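You operate a simulated robot arm through the tools that you are given. There is no shell and no other tool. Be economical: measure what you need, move in short steps, check, and stop when the job is done.

Carry out the task below with a simulated robot arm. There is one attempt and no reset: what you move stays moved.

TASK
Take the red lock and put it on the red spacer.
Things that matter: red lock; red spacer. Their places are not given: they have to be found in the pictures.

It is judged by the outcome, as a careful person would: the job done as asked, and still so three seconds after it is handed in. It fails if anything else is knocked over, pushed out of place, dropped, spilled or broken.

THE ROBOT
A 7-joint arm with a two-finger parallel gripper, fixed in place. Base frame: the origin is at the foot of the arm, x ahead of it, y to its left, z up; the work surface is at about z = 0. Readings come in m, degrees, newtons and seconds.
With the tool pointing down near the work surface it reaches from about 0.24 to 0.62 m from the base axis. Its first joint turns from -66.0 to 66.0 degrees. Payload 2.6 kg.
The TCP is the grasp point between the finger pads, 0.03 m short of the fingertips. In the tool frame z runs along the fingers and y along their closing line. The gripper opens to 0.094 m. The fingers are 0.028 m wide and 0.01 m thick; the gripper's body (0.05 by 0.096 m) begins 0.055 m behind the TCP.
Orientation is that of the tool frame in the base frame, as [roll, pitch, yaw] about the fixed x, y, z axes, in that order (R = Rz(yaw) Ry(pitch) Rx(roll)). With the fingers straight down and closing along the base's y, the tool's x points along the base's -x, its y along +y and its z along -z.

THE INTERFACE
- The arm moves only by the tool arm_command. Its argument "commands" is a list of rows, each a list of 3 entries, a list of its own where there are three numbers: the shift along the tool's x, y, z in mm, then the turn about the tool's z in degrees, then the opening, from 0 (shut) to 1 (fully open). In form: [[[dx, dy, dz], yaw, claw], ...]. A call has 1 to 10 rows; each row is the pose to reach, as a shift and turn from the pose commanded when the call began, along the tool's axes at that moment. Each row takes 0.2 s and may step no farther than 0.05 m and 8.6 degrees from the row before; otherwise, or with a gripper value out of range, the whole call is refused. Where a pose cannot be reached the arm comes as near as it can. A force on the tool above 40 N (or 10 N above the force at the start of the call, whichever is more), or a blocked arm, ends the call early, and 0.2 s more pass. The fingers move at their own pace (about 0.072 m/s each) and stop on an object; they squeeze with about 34 N. The grip force told is the motor's: it shows also when the fingers shut on nothing. Time passes only in rows, and 0.2 s behind the last, so rows that repeat a pose let the fingers close. It gives the time, the measured TCP pose, the force on the tool (base axes), the opening and the grip force at its end, in the units of the frame above (readings bear some noise), and new pictures: "pictures" is both (left out), scene, wrist or none.
- Cameras (640 x 400 px; columns grow to the right, rows downward): "scene" is fixed at [0.0439, 0.4645, 0.5464]; the picture's right is [-0.41, -0.91, 0.00], its down [-0.64, 0.29, -0.71] and it looks along [0.65, -0.29, -0.70] (base axes); focal length 267 px, centre (320, 200). "wrist" rides on the gripper at [-0.037, 0, -0.058] in the tool frame; the picture's right is [0.00, -1.00, 0.00], its down [0.97, 0.00, -0.24] and it looks along [0.24, 0.00, 0.97] (tool axes); focal length 218 px, centre (320, 200).
- pixel_to_xyz(camera, pixels): there is no depth. For up to 12 entries [column, row, z] of the newest picture of that camera ("zoom" is the newest enlarged one), the place [x, y] in the base frame at which the ray of that pixel passes the height z, good to about 0.002 m, but the place of the scene camera against the robot may be out by one fixed shift of up to 0.012 m in any direction. No time passes.
- zoom(camera, box): a new picture of the part [left, top, right, bottom] of that camera's present view, enlarged. No time passes.
- finish_job(): hands the job in; it is judged then, once.

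Work in short steps. Measure before you move; look again where a grasp or a placing could have gone wrong, and mend it. You have 60 turns and 170 pictures in all, those below and enlarged ones among them. Open the gripper and draw the arm clear of the work before you hand the job in, unless the task says otherwise; then end with one line.

The tools are called after ">>>" as a command line: name --argument value ..., lists and objects as JSON in quotes. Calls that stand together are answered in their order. arm_command: Moves the arm, as the interface text tells. Its arguments: {"type":"object","properties":{"commands":{"type":"array","items":{"type":"array"}},"pictures":{"type":"string","enum":["both","scene","wrist","none"]}},"required":["commands"]} The other tools are called the same way: pixel_to_xyz (camera, pixels) gives the place at which the rays of pixels pass given heights; zoom (camera, box) takes an enlarged picture of a part of a camera's view; finish_job () hands the job in.

At the start:

```text
time_s: 0.0
ee_pos: [0.4087, 0.1809, 0.3164]
tcp_rot: [-180.0, 0.0, 179.9]
contact_force: [1.1, 0.4, 0.1]
width: 0.0939
grasp_force: 0.1
```

scene: 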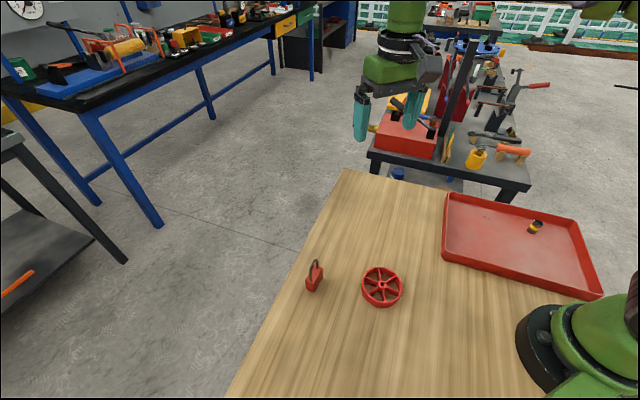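
wrist: 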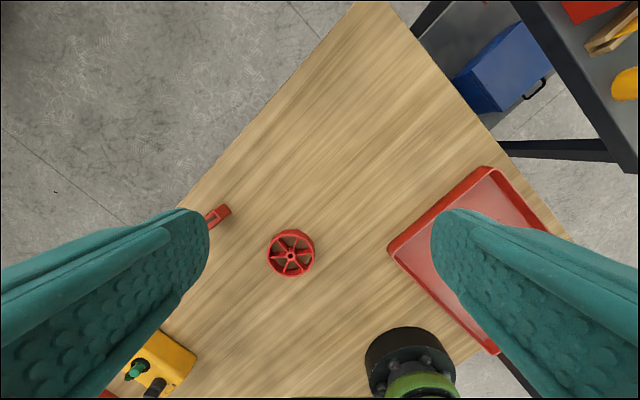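

The padlock is near scene (315,277) and a red wheel near (382,287). I'll zoom to tell the objects apart.

>>> zoom --camera "scene" --box '[280, 240, 440, 340]'

>>> zoom --camera "scene" --box '[430, 180, 610, 300]'

>>> zoom --camera "wrist" --box '[80, 180, 400, 400]'

>>> pixel_to_xyz --camera "scene" --pixels '[[313, 288, 0], [316, 263, 0], [382, 287, 0], [362, 287, 0], [403, 287, 0], [535, 228, 0]]'

>>> pixel_to_xyz --camera "wrist" --pixels '[[225, 211, 0], [208, 221, 0], [290, 255, 0], [150, 370, 0]]'

```text
4.00 times, centred on (360, 290) of scene
```

zoom: 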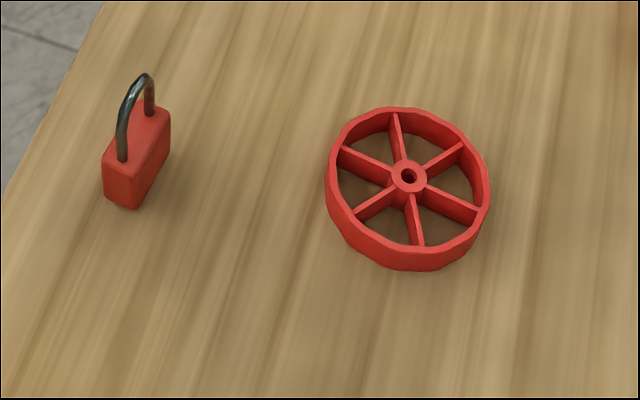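

```text
3.33 times, centred on (520, 240) of scene
```

zoom: 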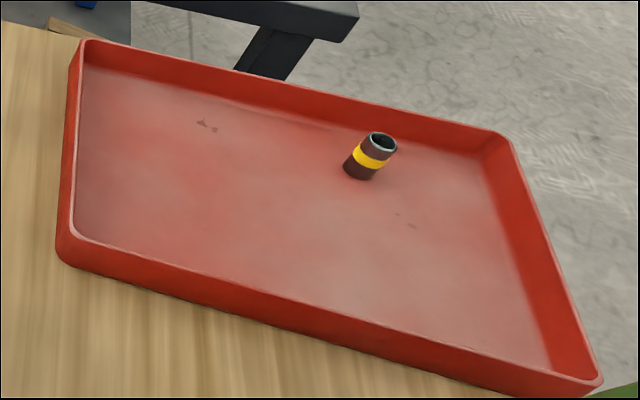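

```text
1.82 times, centred on (240, 290) of wrist
```

zoom: 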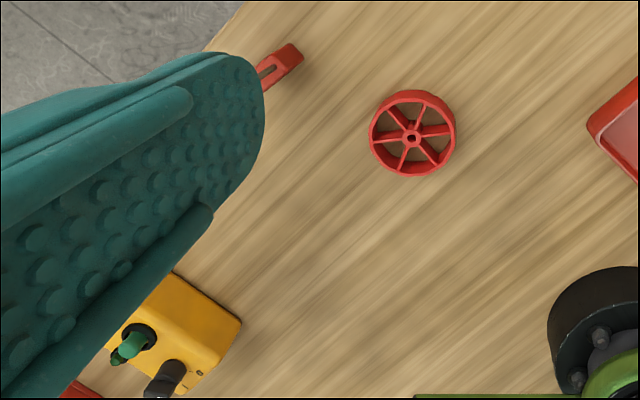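

```text
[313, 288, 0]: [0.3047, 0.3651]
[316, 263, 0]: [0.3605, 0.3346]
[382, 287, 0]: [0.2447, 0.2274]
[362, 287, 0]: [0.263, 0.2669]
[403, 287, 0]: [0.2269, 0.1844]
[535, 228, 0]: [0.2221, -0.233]
```

```text
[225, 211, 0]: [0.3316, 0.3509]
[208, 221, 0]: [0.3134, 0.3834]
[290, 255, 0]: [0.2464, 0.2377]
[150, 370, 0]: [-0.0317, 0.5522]
```

The red spoked ring at about (0.246, 0.238) is the only reachable red spacer-like thing, and the lock stands at about (0.325, 0.36). I'll move over the lock for a closer look.

>>> arm_command --commands '[[[12, 34, 12], 0, 1], [[24, 68, 24], 0, 1], [[36, 102, 36], 0, 1], [[48, 136, 48], 0, 1], [[60, 170, 60], 0, 1], [[60, 170, 60], 0, 1]]'

```text
time_s: 1.4
ee_pos: [0.3458, 0.3488, 0.2553]
tcp_rot: [-180.0, 0.0, 180.0]
contact_force: [-1.2, -0.4, -0.4]
width: 0.0939
grasp_force: 0.1
```

scene: 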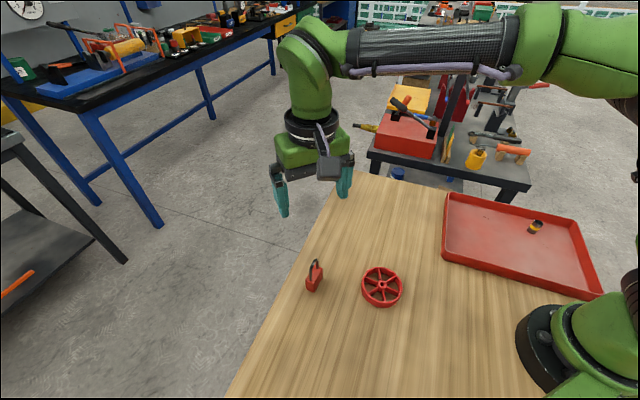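
wrist: 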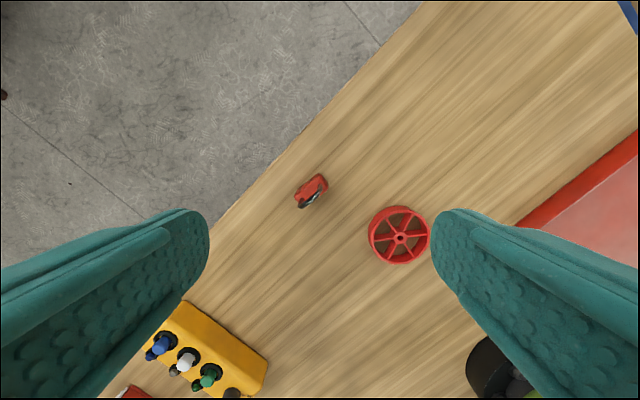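

>>> zoom --camera "wrist" --box '[270, 150, 446, 270]'

```text
3.33 times, centred on (358, 210) of wrist
```

zoom: 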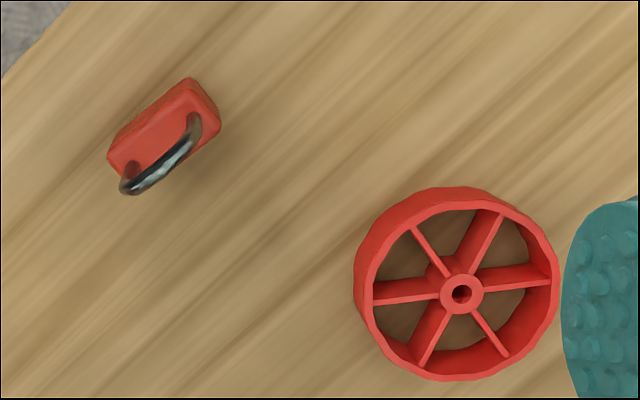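

The lock is upright with its long side diagonal in the view. I'll measure its corners and the ring at several heights.

>>> pixel_to_xyz --camera "zoom" --pixels '[[110, 157, 0.03], [190, 80, 0.03], [125, 180, 0.03], [212, 122, 0.03], [219, 130, 0.0], [125, 187, 0.05], [193, 115, 0.05], [158, 165, 0.05], [461, 293, 0.02], [360, 293, 0.02], [559, 290, 0.02], [461, 293, 0.0]]'

>>> pixel_to_xyz --camera "scene" --pixels '[[312.5, 292, 0], [306, 290, 0], [322, 277, 0], [316.5, 259, 0.05], [316.5, 259, 0.06], [382, 284, 0.02], [382, 284, 0.03], [311, 280, 0.03], [310, 280, 0.04]]'

```text
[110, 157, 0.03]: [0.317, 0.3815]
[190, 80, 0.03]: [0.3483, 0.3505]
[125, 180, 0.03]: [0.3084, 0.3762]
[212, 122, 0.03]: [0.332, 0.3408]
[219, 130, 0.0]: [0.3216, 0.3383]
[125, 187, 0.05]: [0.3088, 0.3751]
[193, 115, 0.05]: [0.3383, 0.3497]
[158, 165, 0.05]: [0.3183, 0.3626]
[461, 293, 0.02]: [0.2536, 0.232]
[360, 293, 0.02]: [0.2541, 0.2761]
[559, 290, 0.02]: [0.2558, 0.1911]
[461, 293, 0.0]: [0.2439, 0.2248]
```

```text
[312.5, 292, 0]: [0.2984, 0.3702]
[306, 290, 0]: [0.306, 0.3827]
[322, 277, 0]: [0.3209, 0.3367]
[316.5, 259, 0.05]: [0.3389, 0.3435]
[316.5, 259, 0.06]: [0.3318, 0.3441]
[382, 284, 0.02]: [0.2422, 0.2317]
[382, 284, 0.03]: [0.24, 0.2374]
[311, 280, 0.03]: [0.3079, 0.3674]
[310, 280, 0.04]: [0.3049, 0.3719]
```

The lock's long axis runs at about -47° (centre about (0.326, 0.362)), and the ring is about 85 mm wide. I'll turn the tool 46° so the fingers close across the lock's thickness, and come down to z≈0.16 above it.

>>> arm_command --commands '[[[4, 2, 16], 7.7, 1], [[8, 4, 32], 15.4, 1], [[12, 6, 48], 23, 1], [[16, 9, 64], 30.7, 1], [[20, 11, 80], 38.4, 1], [[20, 13, 95], 46, 1], [[20, 13, 95], 46, 1]]'

```text
time_s: 3.0
ee_pos: [0.3275, 0.3645, 0.1612]
tcp_rot: [-179.9, 0.0, 133.9]
contact_force: [-0.9, 0.2, 0.5]
width: 0.094
grasp_force: 0.1
```

scene: 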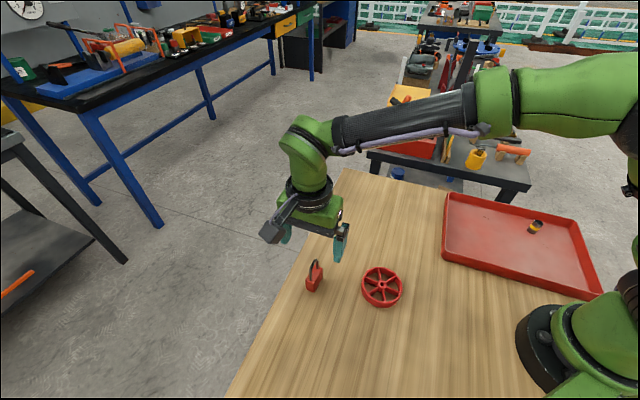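
wrist: 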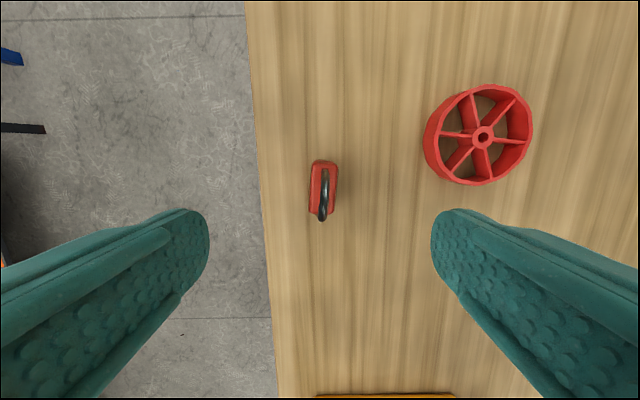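

>>> zoom --camera "wrist" --box '[284, 140, 380, 230]'

>>> zoom --camera "wrist" --box '[404, 65, 548, 195]'

```text
4.44 times, centred on (332, 185) of wrist
```

zoom: 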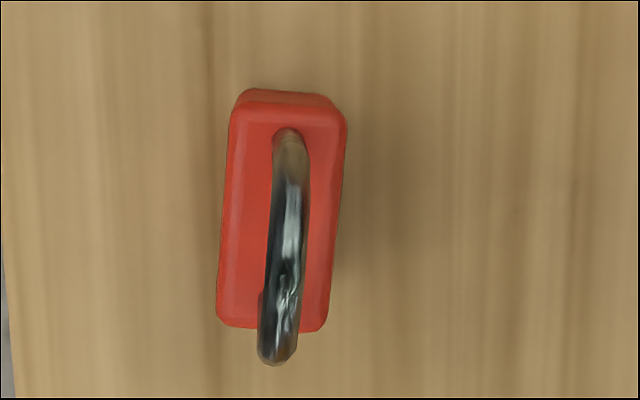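

```text
3.08 times, centred on (476, 130) of wrist
```

zoom: 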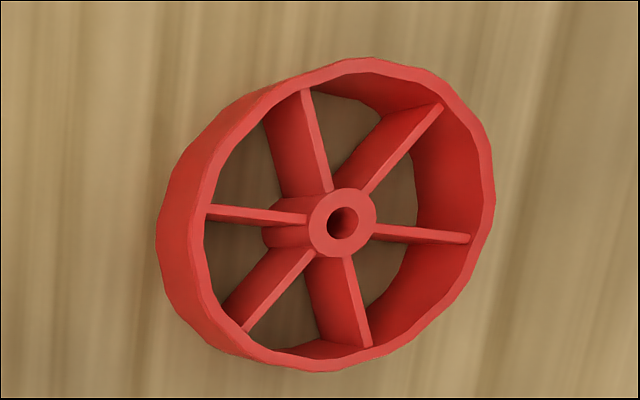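

The lock is tilted about 5° more from the finger frame. I'll locate its centre and get height cues.

>>> pixel_to_xyz --camera "wrist" --pixels '[[323.4, 187.3, 0.03], [323.4, 187.3, 0.04], [325, 163, 0.035], [321, 213, 0.035], [484, 138, 0.02], [484, 138, 0.03], [484, 138, 0.04]]'

>>> zoom --camera "scene" --box '[296, 250, 344, 300]'

```text
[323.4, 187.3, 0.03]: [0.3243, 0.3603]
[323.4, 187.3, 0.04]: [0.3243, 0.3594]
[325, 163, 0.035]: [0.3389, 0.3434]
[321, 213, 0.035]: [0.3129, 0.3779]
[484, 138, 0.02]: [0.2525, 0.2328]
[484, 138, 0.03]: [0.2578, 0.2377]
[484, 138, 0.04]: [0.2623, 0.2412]
```

```text
8.00 times, centred on (320, 275) of scene
```

zoom: 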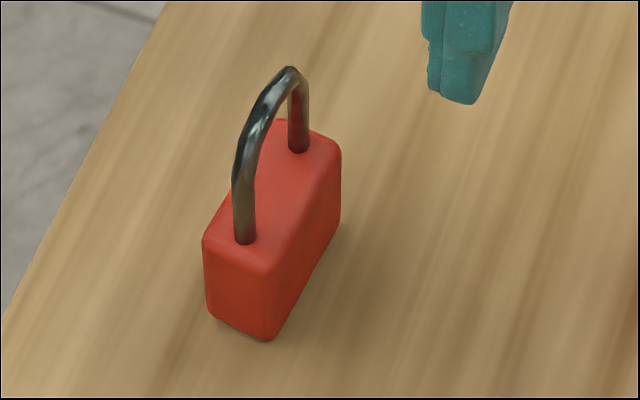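

The lock body is about 28 mm tall and 20 mm thick, centred at about (0.324, 0.3605). I'll turn +5° and descend open to a TCP height of about 0.038.

>>> arm_command --commands '[[[-1, -3.5, 25], 5, 1], [[-1, -3.5, 50], 5, 1], [[-1, -3.5, 75], 5, 1], [[-1, -3.5, 100], 5, 1], [[-1, -3.5, 115], 5, 1], [[-1, -3.5, 123], 5, 1], [[-1, -3.5, 123], 5, 1]]'

```text
time_s: 4.6
ee_pos: [0.3256, 0.3598, 0.0385]
tcp_rot: [-180.0, 0.0, 129.0]
contact_force: [0.1, 0.9, -0.1]
width: 0.094
grasp_force: 0.0
```

scene: 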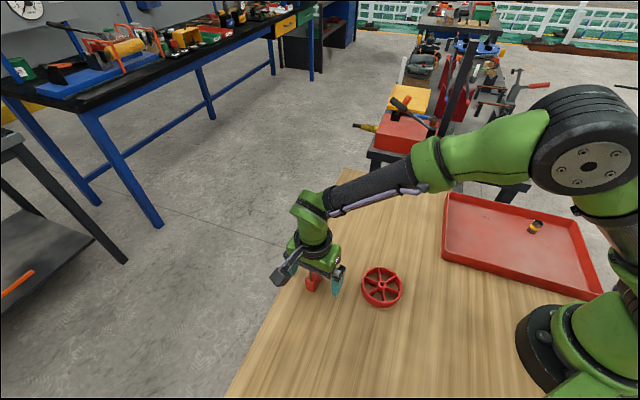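
wrist: 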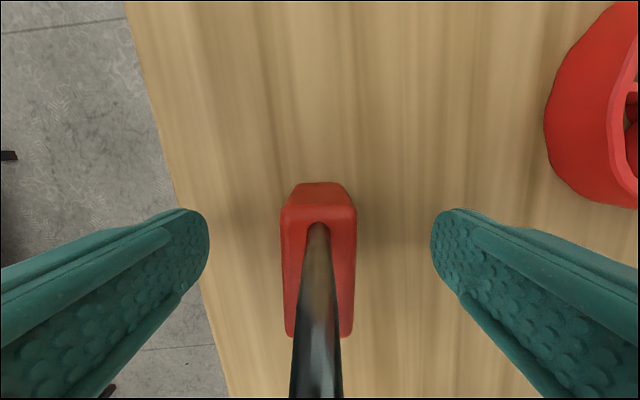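

The lock sits centred between the fingers and parallel to the pads, but seems a few mm further along tool x. I'll shift 4 mm and close.

>>> arm_command --commands '[[[4, 0, 0], 0, 1], [[4, 0, 0], 0, 0.6], [[4, 0, 0], 0, 0.3], [[4, 0, 0], 0, 0], [[4, 0, 0], 0, 0], [[4, 0, 0], 0, 0], [[4, 0, 0], 0, 0]]'

```text
time_s: 6.2
ee_pos: [0.323, 0.3633, 0.0378]
tcp_rot: [179.9, -0.1, 129.1]
contact_force: [0.1, 0.3, 0.2]
width: 0.0258
grasp_force: 33.9
```

scene: 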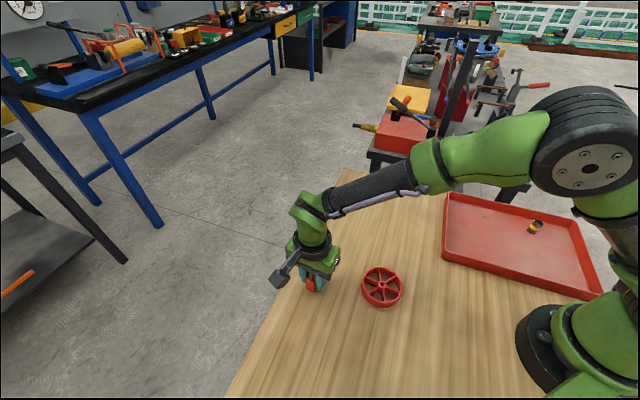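
wrist: 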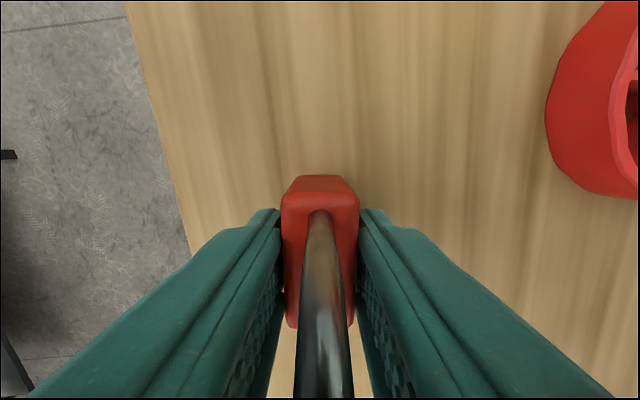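

Gripped (width 25.8 mm, 34 N). I'll lift 70 mm straight up and check the hold.

>>> arm_command --commands '[[[4, 0, -10], 0, 0], [[4, 0, -30], 0, 0], [[4, 0, -50], 0, 0], [[4, 0, -70], 0, 0], [[4, 0, -70], 0, 0]]'

```text
time_s: 7.4
ee_pos: [0.32, 0.3679, 0.1073]
tcp_rot: [179.9, 0.1, 129.0]
contact_force: [0.1, 0.2, -1.1]
width: 0.0257
grasp_force: 34.2
```

scene: 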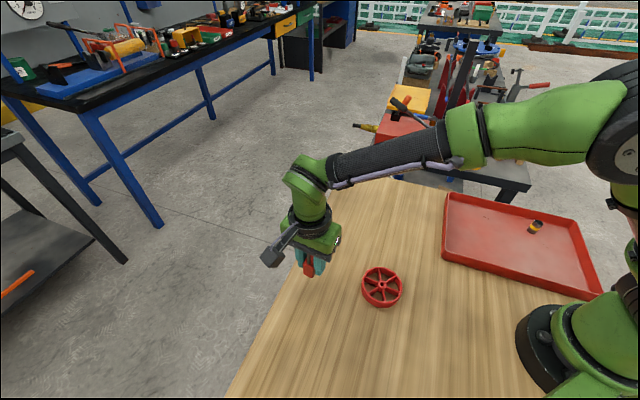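
wrist: 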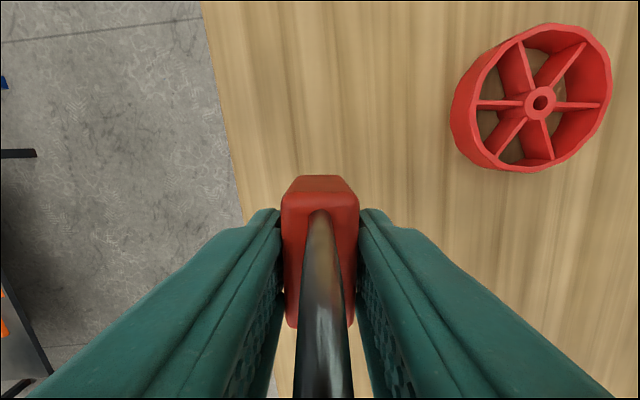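

Hold is solid, lock unchanged in the grip. Measuring the ring's hub (540,102) and rim from here.

>>> pixel_to_xyz --camera "wrist" --pixels '[[540, 102, 0.02], [540, 102, 0.025], [540, 102, 0.03], [320, 205, 0.097], [322, 328, 0.097]]'

>>> zoom --camera "wrist" --box '[440, 10, 632, 180]'

```text
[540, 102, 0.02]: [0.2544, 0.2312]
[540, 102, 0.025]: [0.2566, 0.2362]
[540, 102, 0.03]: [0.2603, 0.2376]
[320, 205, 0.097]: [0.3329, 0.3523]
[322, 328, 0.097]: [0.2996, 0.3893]
```

```text
2.35 times, centred on (536, 95) of wrist
```

zoom: 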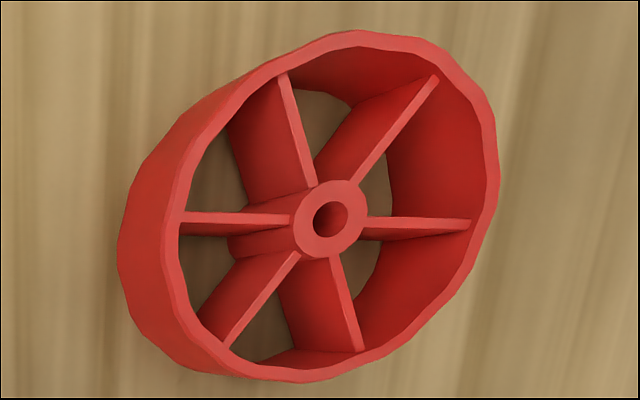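

I'll first move sideways (tool y) so the ring shows straight ahead of the lock in the wrist view, to refine the measurement.

>>> arm_command --commands '[[[0, -34, 0], 0, 0], [[0, -68, 0], 0, 0], [[0, -102, 0], 0, 0], [[0, -135, 0], 0, 0], [[0, -135, 0], 0, 0]]'

```text
time_s: 8.6
ee_pos: [0.2138, 0.2815, 0.1081]
tcp_rot: [180.0, 0.1, 129.0]
contact_force: [-0.2, 0.7, -0.8]
width: 0.0258
grasp_force: 33.7
```

scene: 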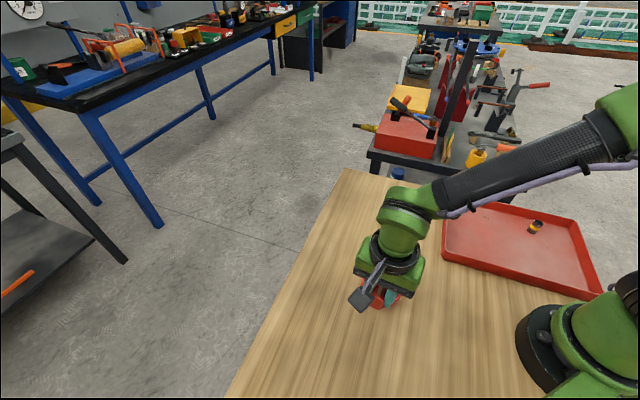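
wrist: 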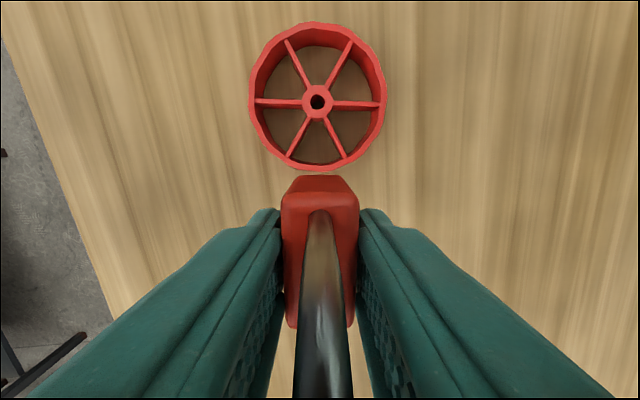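

Hub is at (317.5,102), almost exactly in line with the lock. Measuring.

>>> pixel_to_xyz --camera "wrist" --pixels '[[317.5, 102, 0.018], [317.5, 102, 0.02], [317.5, 102, 0.023], [320.5, 205, 0.098], [320.5, 328, 0.098], [318, 22, 0.02], [318, 172, 0.02], [249, 102, 0.02], [387, 102, 0.02]]'

>>> zoom --camera "wrist" --box '[240, 10, 400, 110]'

```text
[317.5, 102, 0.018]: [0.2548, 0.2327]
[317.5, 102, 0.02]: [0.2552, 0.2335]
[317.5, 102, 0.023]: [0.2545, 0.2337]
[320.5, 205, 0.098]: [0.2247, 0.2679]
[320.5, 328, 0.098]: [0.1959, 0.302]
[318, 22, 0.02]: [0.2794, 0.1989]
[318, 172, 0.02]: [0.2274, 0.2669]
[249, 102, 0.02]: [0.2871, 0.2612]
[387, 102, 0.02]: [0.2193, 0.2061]
```

```text
4.00 times, centred on (320, 60) of wrist
```

zoom: 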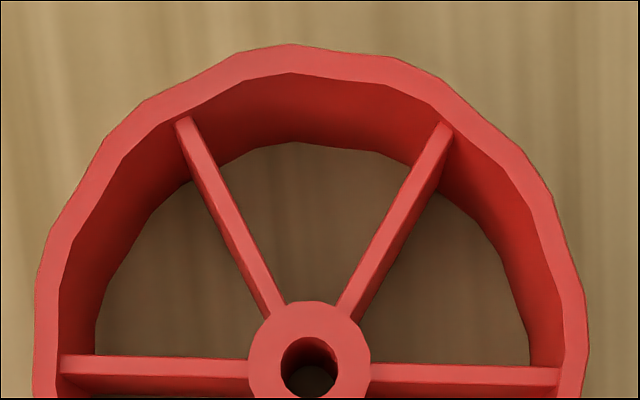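

Lock centre (0.2103, 0.285) versus hub (0.255, 0.2332) gives a shift of -68 mm in tool x and +2 mm in tool y. I'll move there and lower 40 mm, leaving the lock bottom at about z = 0.03.

>>> arm_command --commands '[[[-23, 1, 0], 0, 0], [[-46, 2, 0], 0, 0], [[-68, 2, 0], 0, 0], [[-68, 2, 0], 0, 0], [[-68, 2, 20], 0, 0], [[-68, 2, 40], 0, 0], [[-68, 2, 40], 0, 0]]'

>>> zoom --camera "scene" --box '[330, 230, 450, 320]'

```text
time_s: 10.2
ee_pos: [0.26, 0.2296, 0.0677]
tcp_rot: [-180.0, 0.0, 129.0]
contact_force: [-0.1, -0.4, -1.1]
width: 0.0257
grasp_force: 34.4
```

scene: 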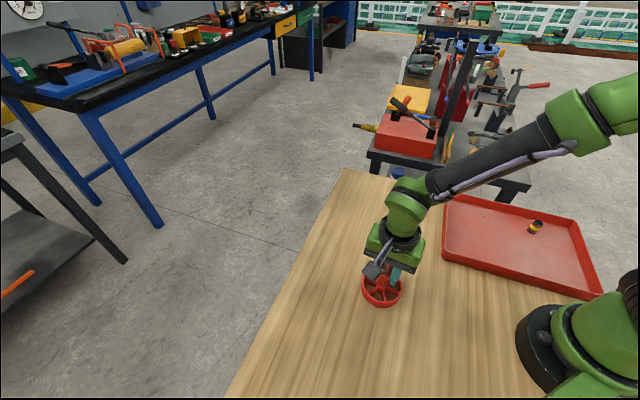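
wrist: 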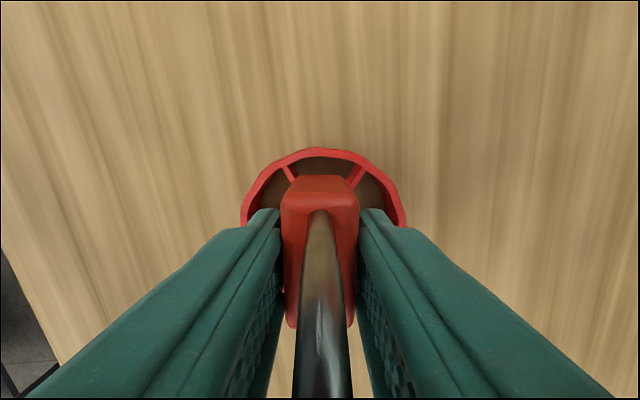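

```text
4.44 times, centred on (390, 275) of scene
```

zoom: 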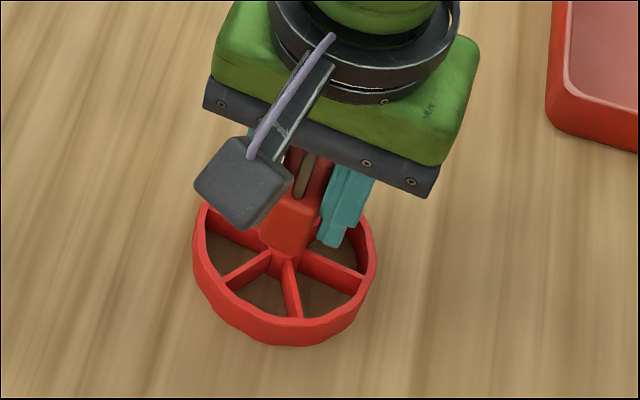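

The lock hovers over the hub with the rim symmetric around it in the wrist view (columns 242–405). I'll verify rim versus lock front before lowering.

>>> pixel_to_xyz --camera "wrist" --pixels '[[320, 149, 0.02], [320.5, 205, 0.058], [320.5, 328, 0.058], [242, 222, 0.02], [406, 222, 0.02]]'

```text
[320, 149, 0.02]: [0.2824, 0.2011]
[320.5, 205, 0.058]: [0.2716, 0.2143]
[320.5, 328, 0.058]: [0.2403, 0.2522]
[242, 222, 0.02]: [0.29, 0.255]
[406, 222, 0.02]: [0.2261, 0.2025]
```

The ring centre (0.255, 0.234) matches the lock centre (0.256, 0.233). Lowering in small steps and watching the force.

>>> arm_command --commands '[[[0, 0, 3], 0, 0], [[0, 0, 5], 0, 0], [[0, 0, 7], 0, 0], [[0, 0, 7], 0, 0]]' --pictures "wrist"

>>> zoom --camera "scene" --box '[350, 250, 430, 310]'

```text
time_s: 11.2
ee_pos: [0.2599, 0.2299, 0.061]
tcp_rot: [179.9, 0.0, 129.1]
contact_force: [-0.1, -0.1, -0.9]
width: 0.0258
grasp_force: 34.1
```

wrist: 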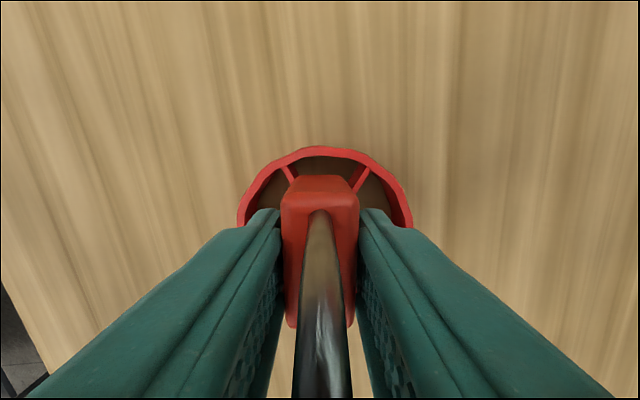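

```text
6.67 times, centred on (390, 280) of scene
```

zoom: 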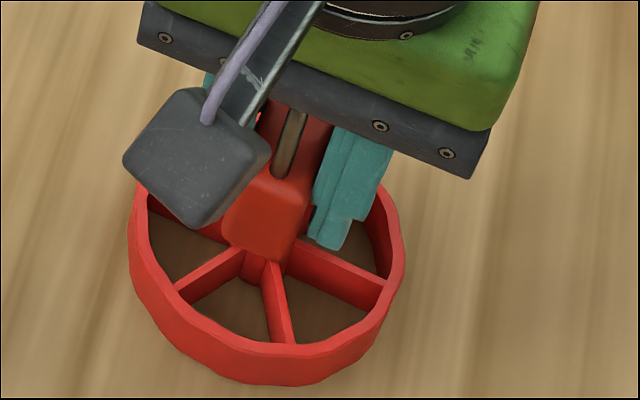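

No contact yet (TCP z 0.061). Continuing in 1 mm steps.

>>> arm_command --commands '[[[0, 0, 1], 0, 0], [[0, 0, 2], 0, 0], [[0, 0, 2], 0, 0]]' --pictures "none"

```text
time_s: 12.0
ee_pos: [0.2599, 0.2312, 0.0588]
tcp_rot: [179.8, 0.1, 129.1]
contact_force: [-2.9, -2.0, 18.0]
width: 0.0255
grasp_force: 33.7
```

Contact: 18 N upward at z=0.0588, so the lock rests on the ring. I'll ease 0.5 mm up and open the fingers gradually.

>>> arm_command --commands '[[[0, 0, -0.6], 0, 0], [[0, 0, -0.6], 0, 0.3], [[0, 0, -0.6], 0, 0.45], [[0, 0, -0.6], 0, 0.6], [[0, 0, -0.6], 0, 0.6]]'

>>> zoom --camera "scene" --box '[350, 250, 430, 310]'

```text
time_s: 13.2
ee_pos: [0.26, 0.2312, 0.0597]
tcp_rot: [180.0, 0.0, 129.0]
contact_force: [-0.2, -0.8, 0.6]
width: 0.0563
grasp_force: 0.1
```

scene: 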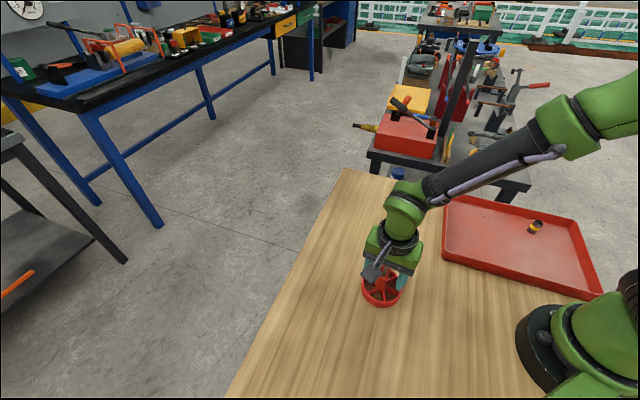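
wrist: 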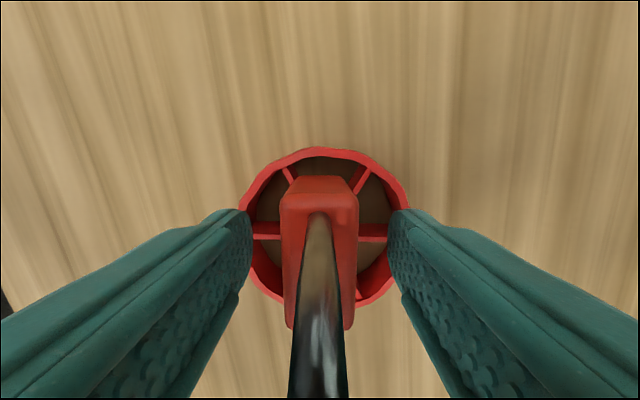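

```text
6.67 times, centred on (390, 280) of scene
```

zoom: 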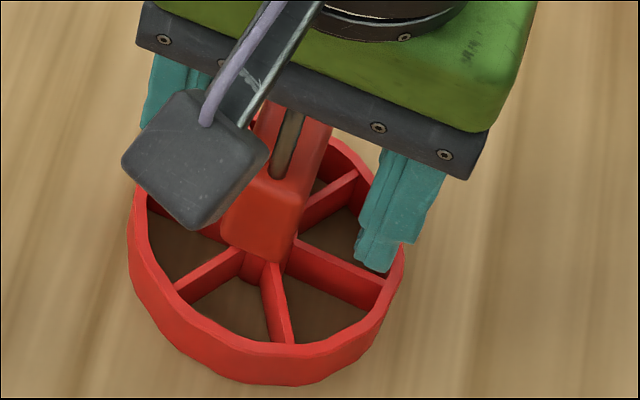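

The lock stands free and upright on the spacer, centred on the hub. I'll rise straight up at this opening until clear, then open fully.

>>> arm_command --commands '[[[0, 0, -15], 0, 0.6], [[0, 0, -35], 0, 0.6], [[0, 0, -60], 0, 0.6], [[0, 0, -90], 0, 0.8], [[0, 0, -130], 0, 1], [[0, 0, -130], 0, 1]]'

>>> zoom --camera "scene" --box '[340, 240, 430, 310]'

```text
time_s: 14.6
ee_pos: [0.2608, 0.2303, 0.1916]
tcp_rot: [-179.9, 0.0, 129.0]
contact_force: [-0.8, 1.1, 0.0]
width: 0.0939
grasp_force: 0.1
```

scene: 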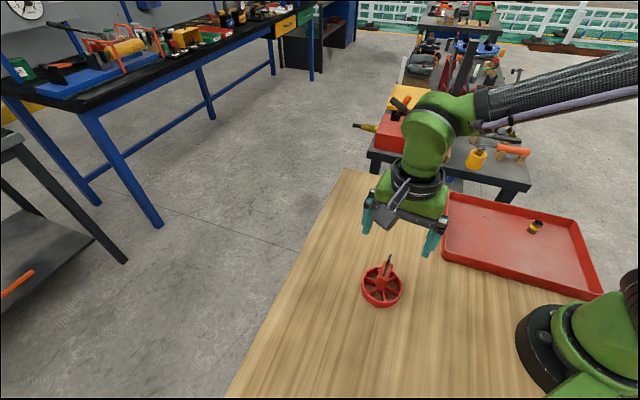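
wrist: 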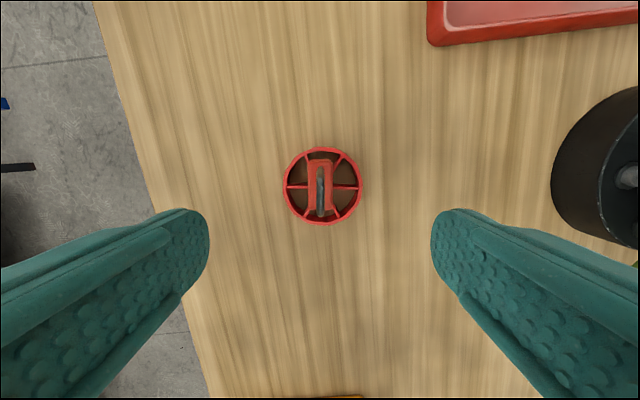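

```text
5.71 times, centred on (385, 275) of scene
```

zoom: 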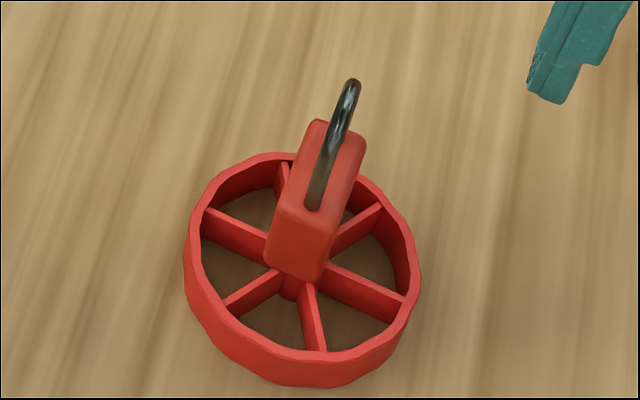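

The lock stands upright and centred on the spacer, and the arm is open 13 cm above. I'll raise it a bit more and then hand in.

>>> arm_command --commands '[[[0, 0, -30], 0, 1], [[0, 0, -60], 0, 1], [[0, 0, -80], 0, 1], [[0, 0, -80], 0, 1]]' --pictures "scene"

```text
time_s: 15.6
ee_pos: [0.2608, 0.2305, 0.2701]
tcp_rot: [-180.0, 0.1, 129.0]
contact_force: [-0.1, -0.6, -0.2]
width: 0.0939
grasp_force: 0.1
```

scene: 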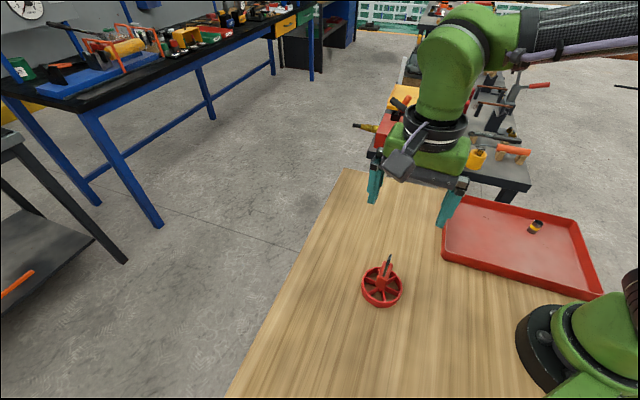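

The lock stays put on the spacer at (383,280) and the arm is clear. Handing in.

>>> finish_job

```text
The job is handed in.
```

The red lock is standing upright on the red spacer (I took the spoked ring to be the spacer), centred on its hub, and the arm is clear with the gripper open.
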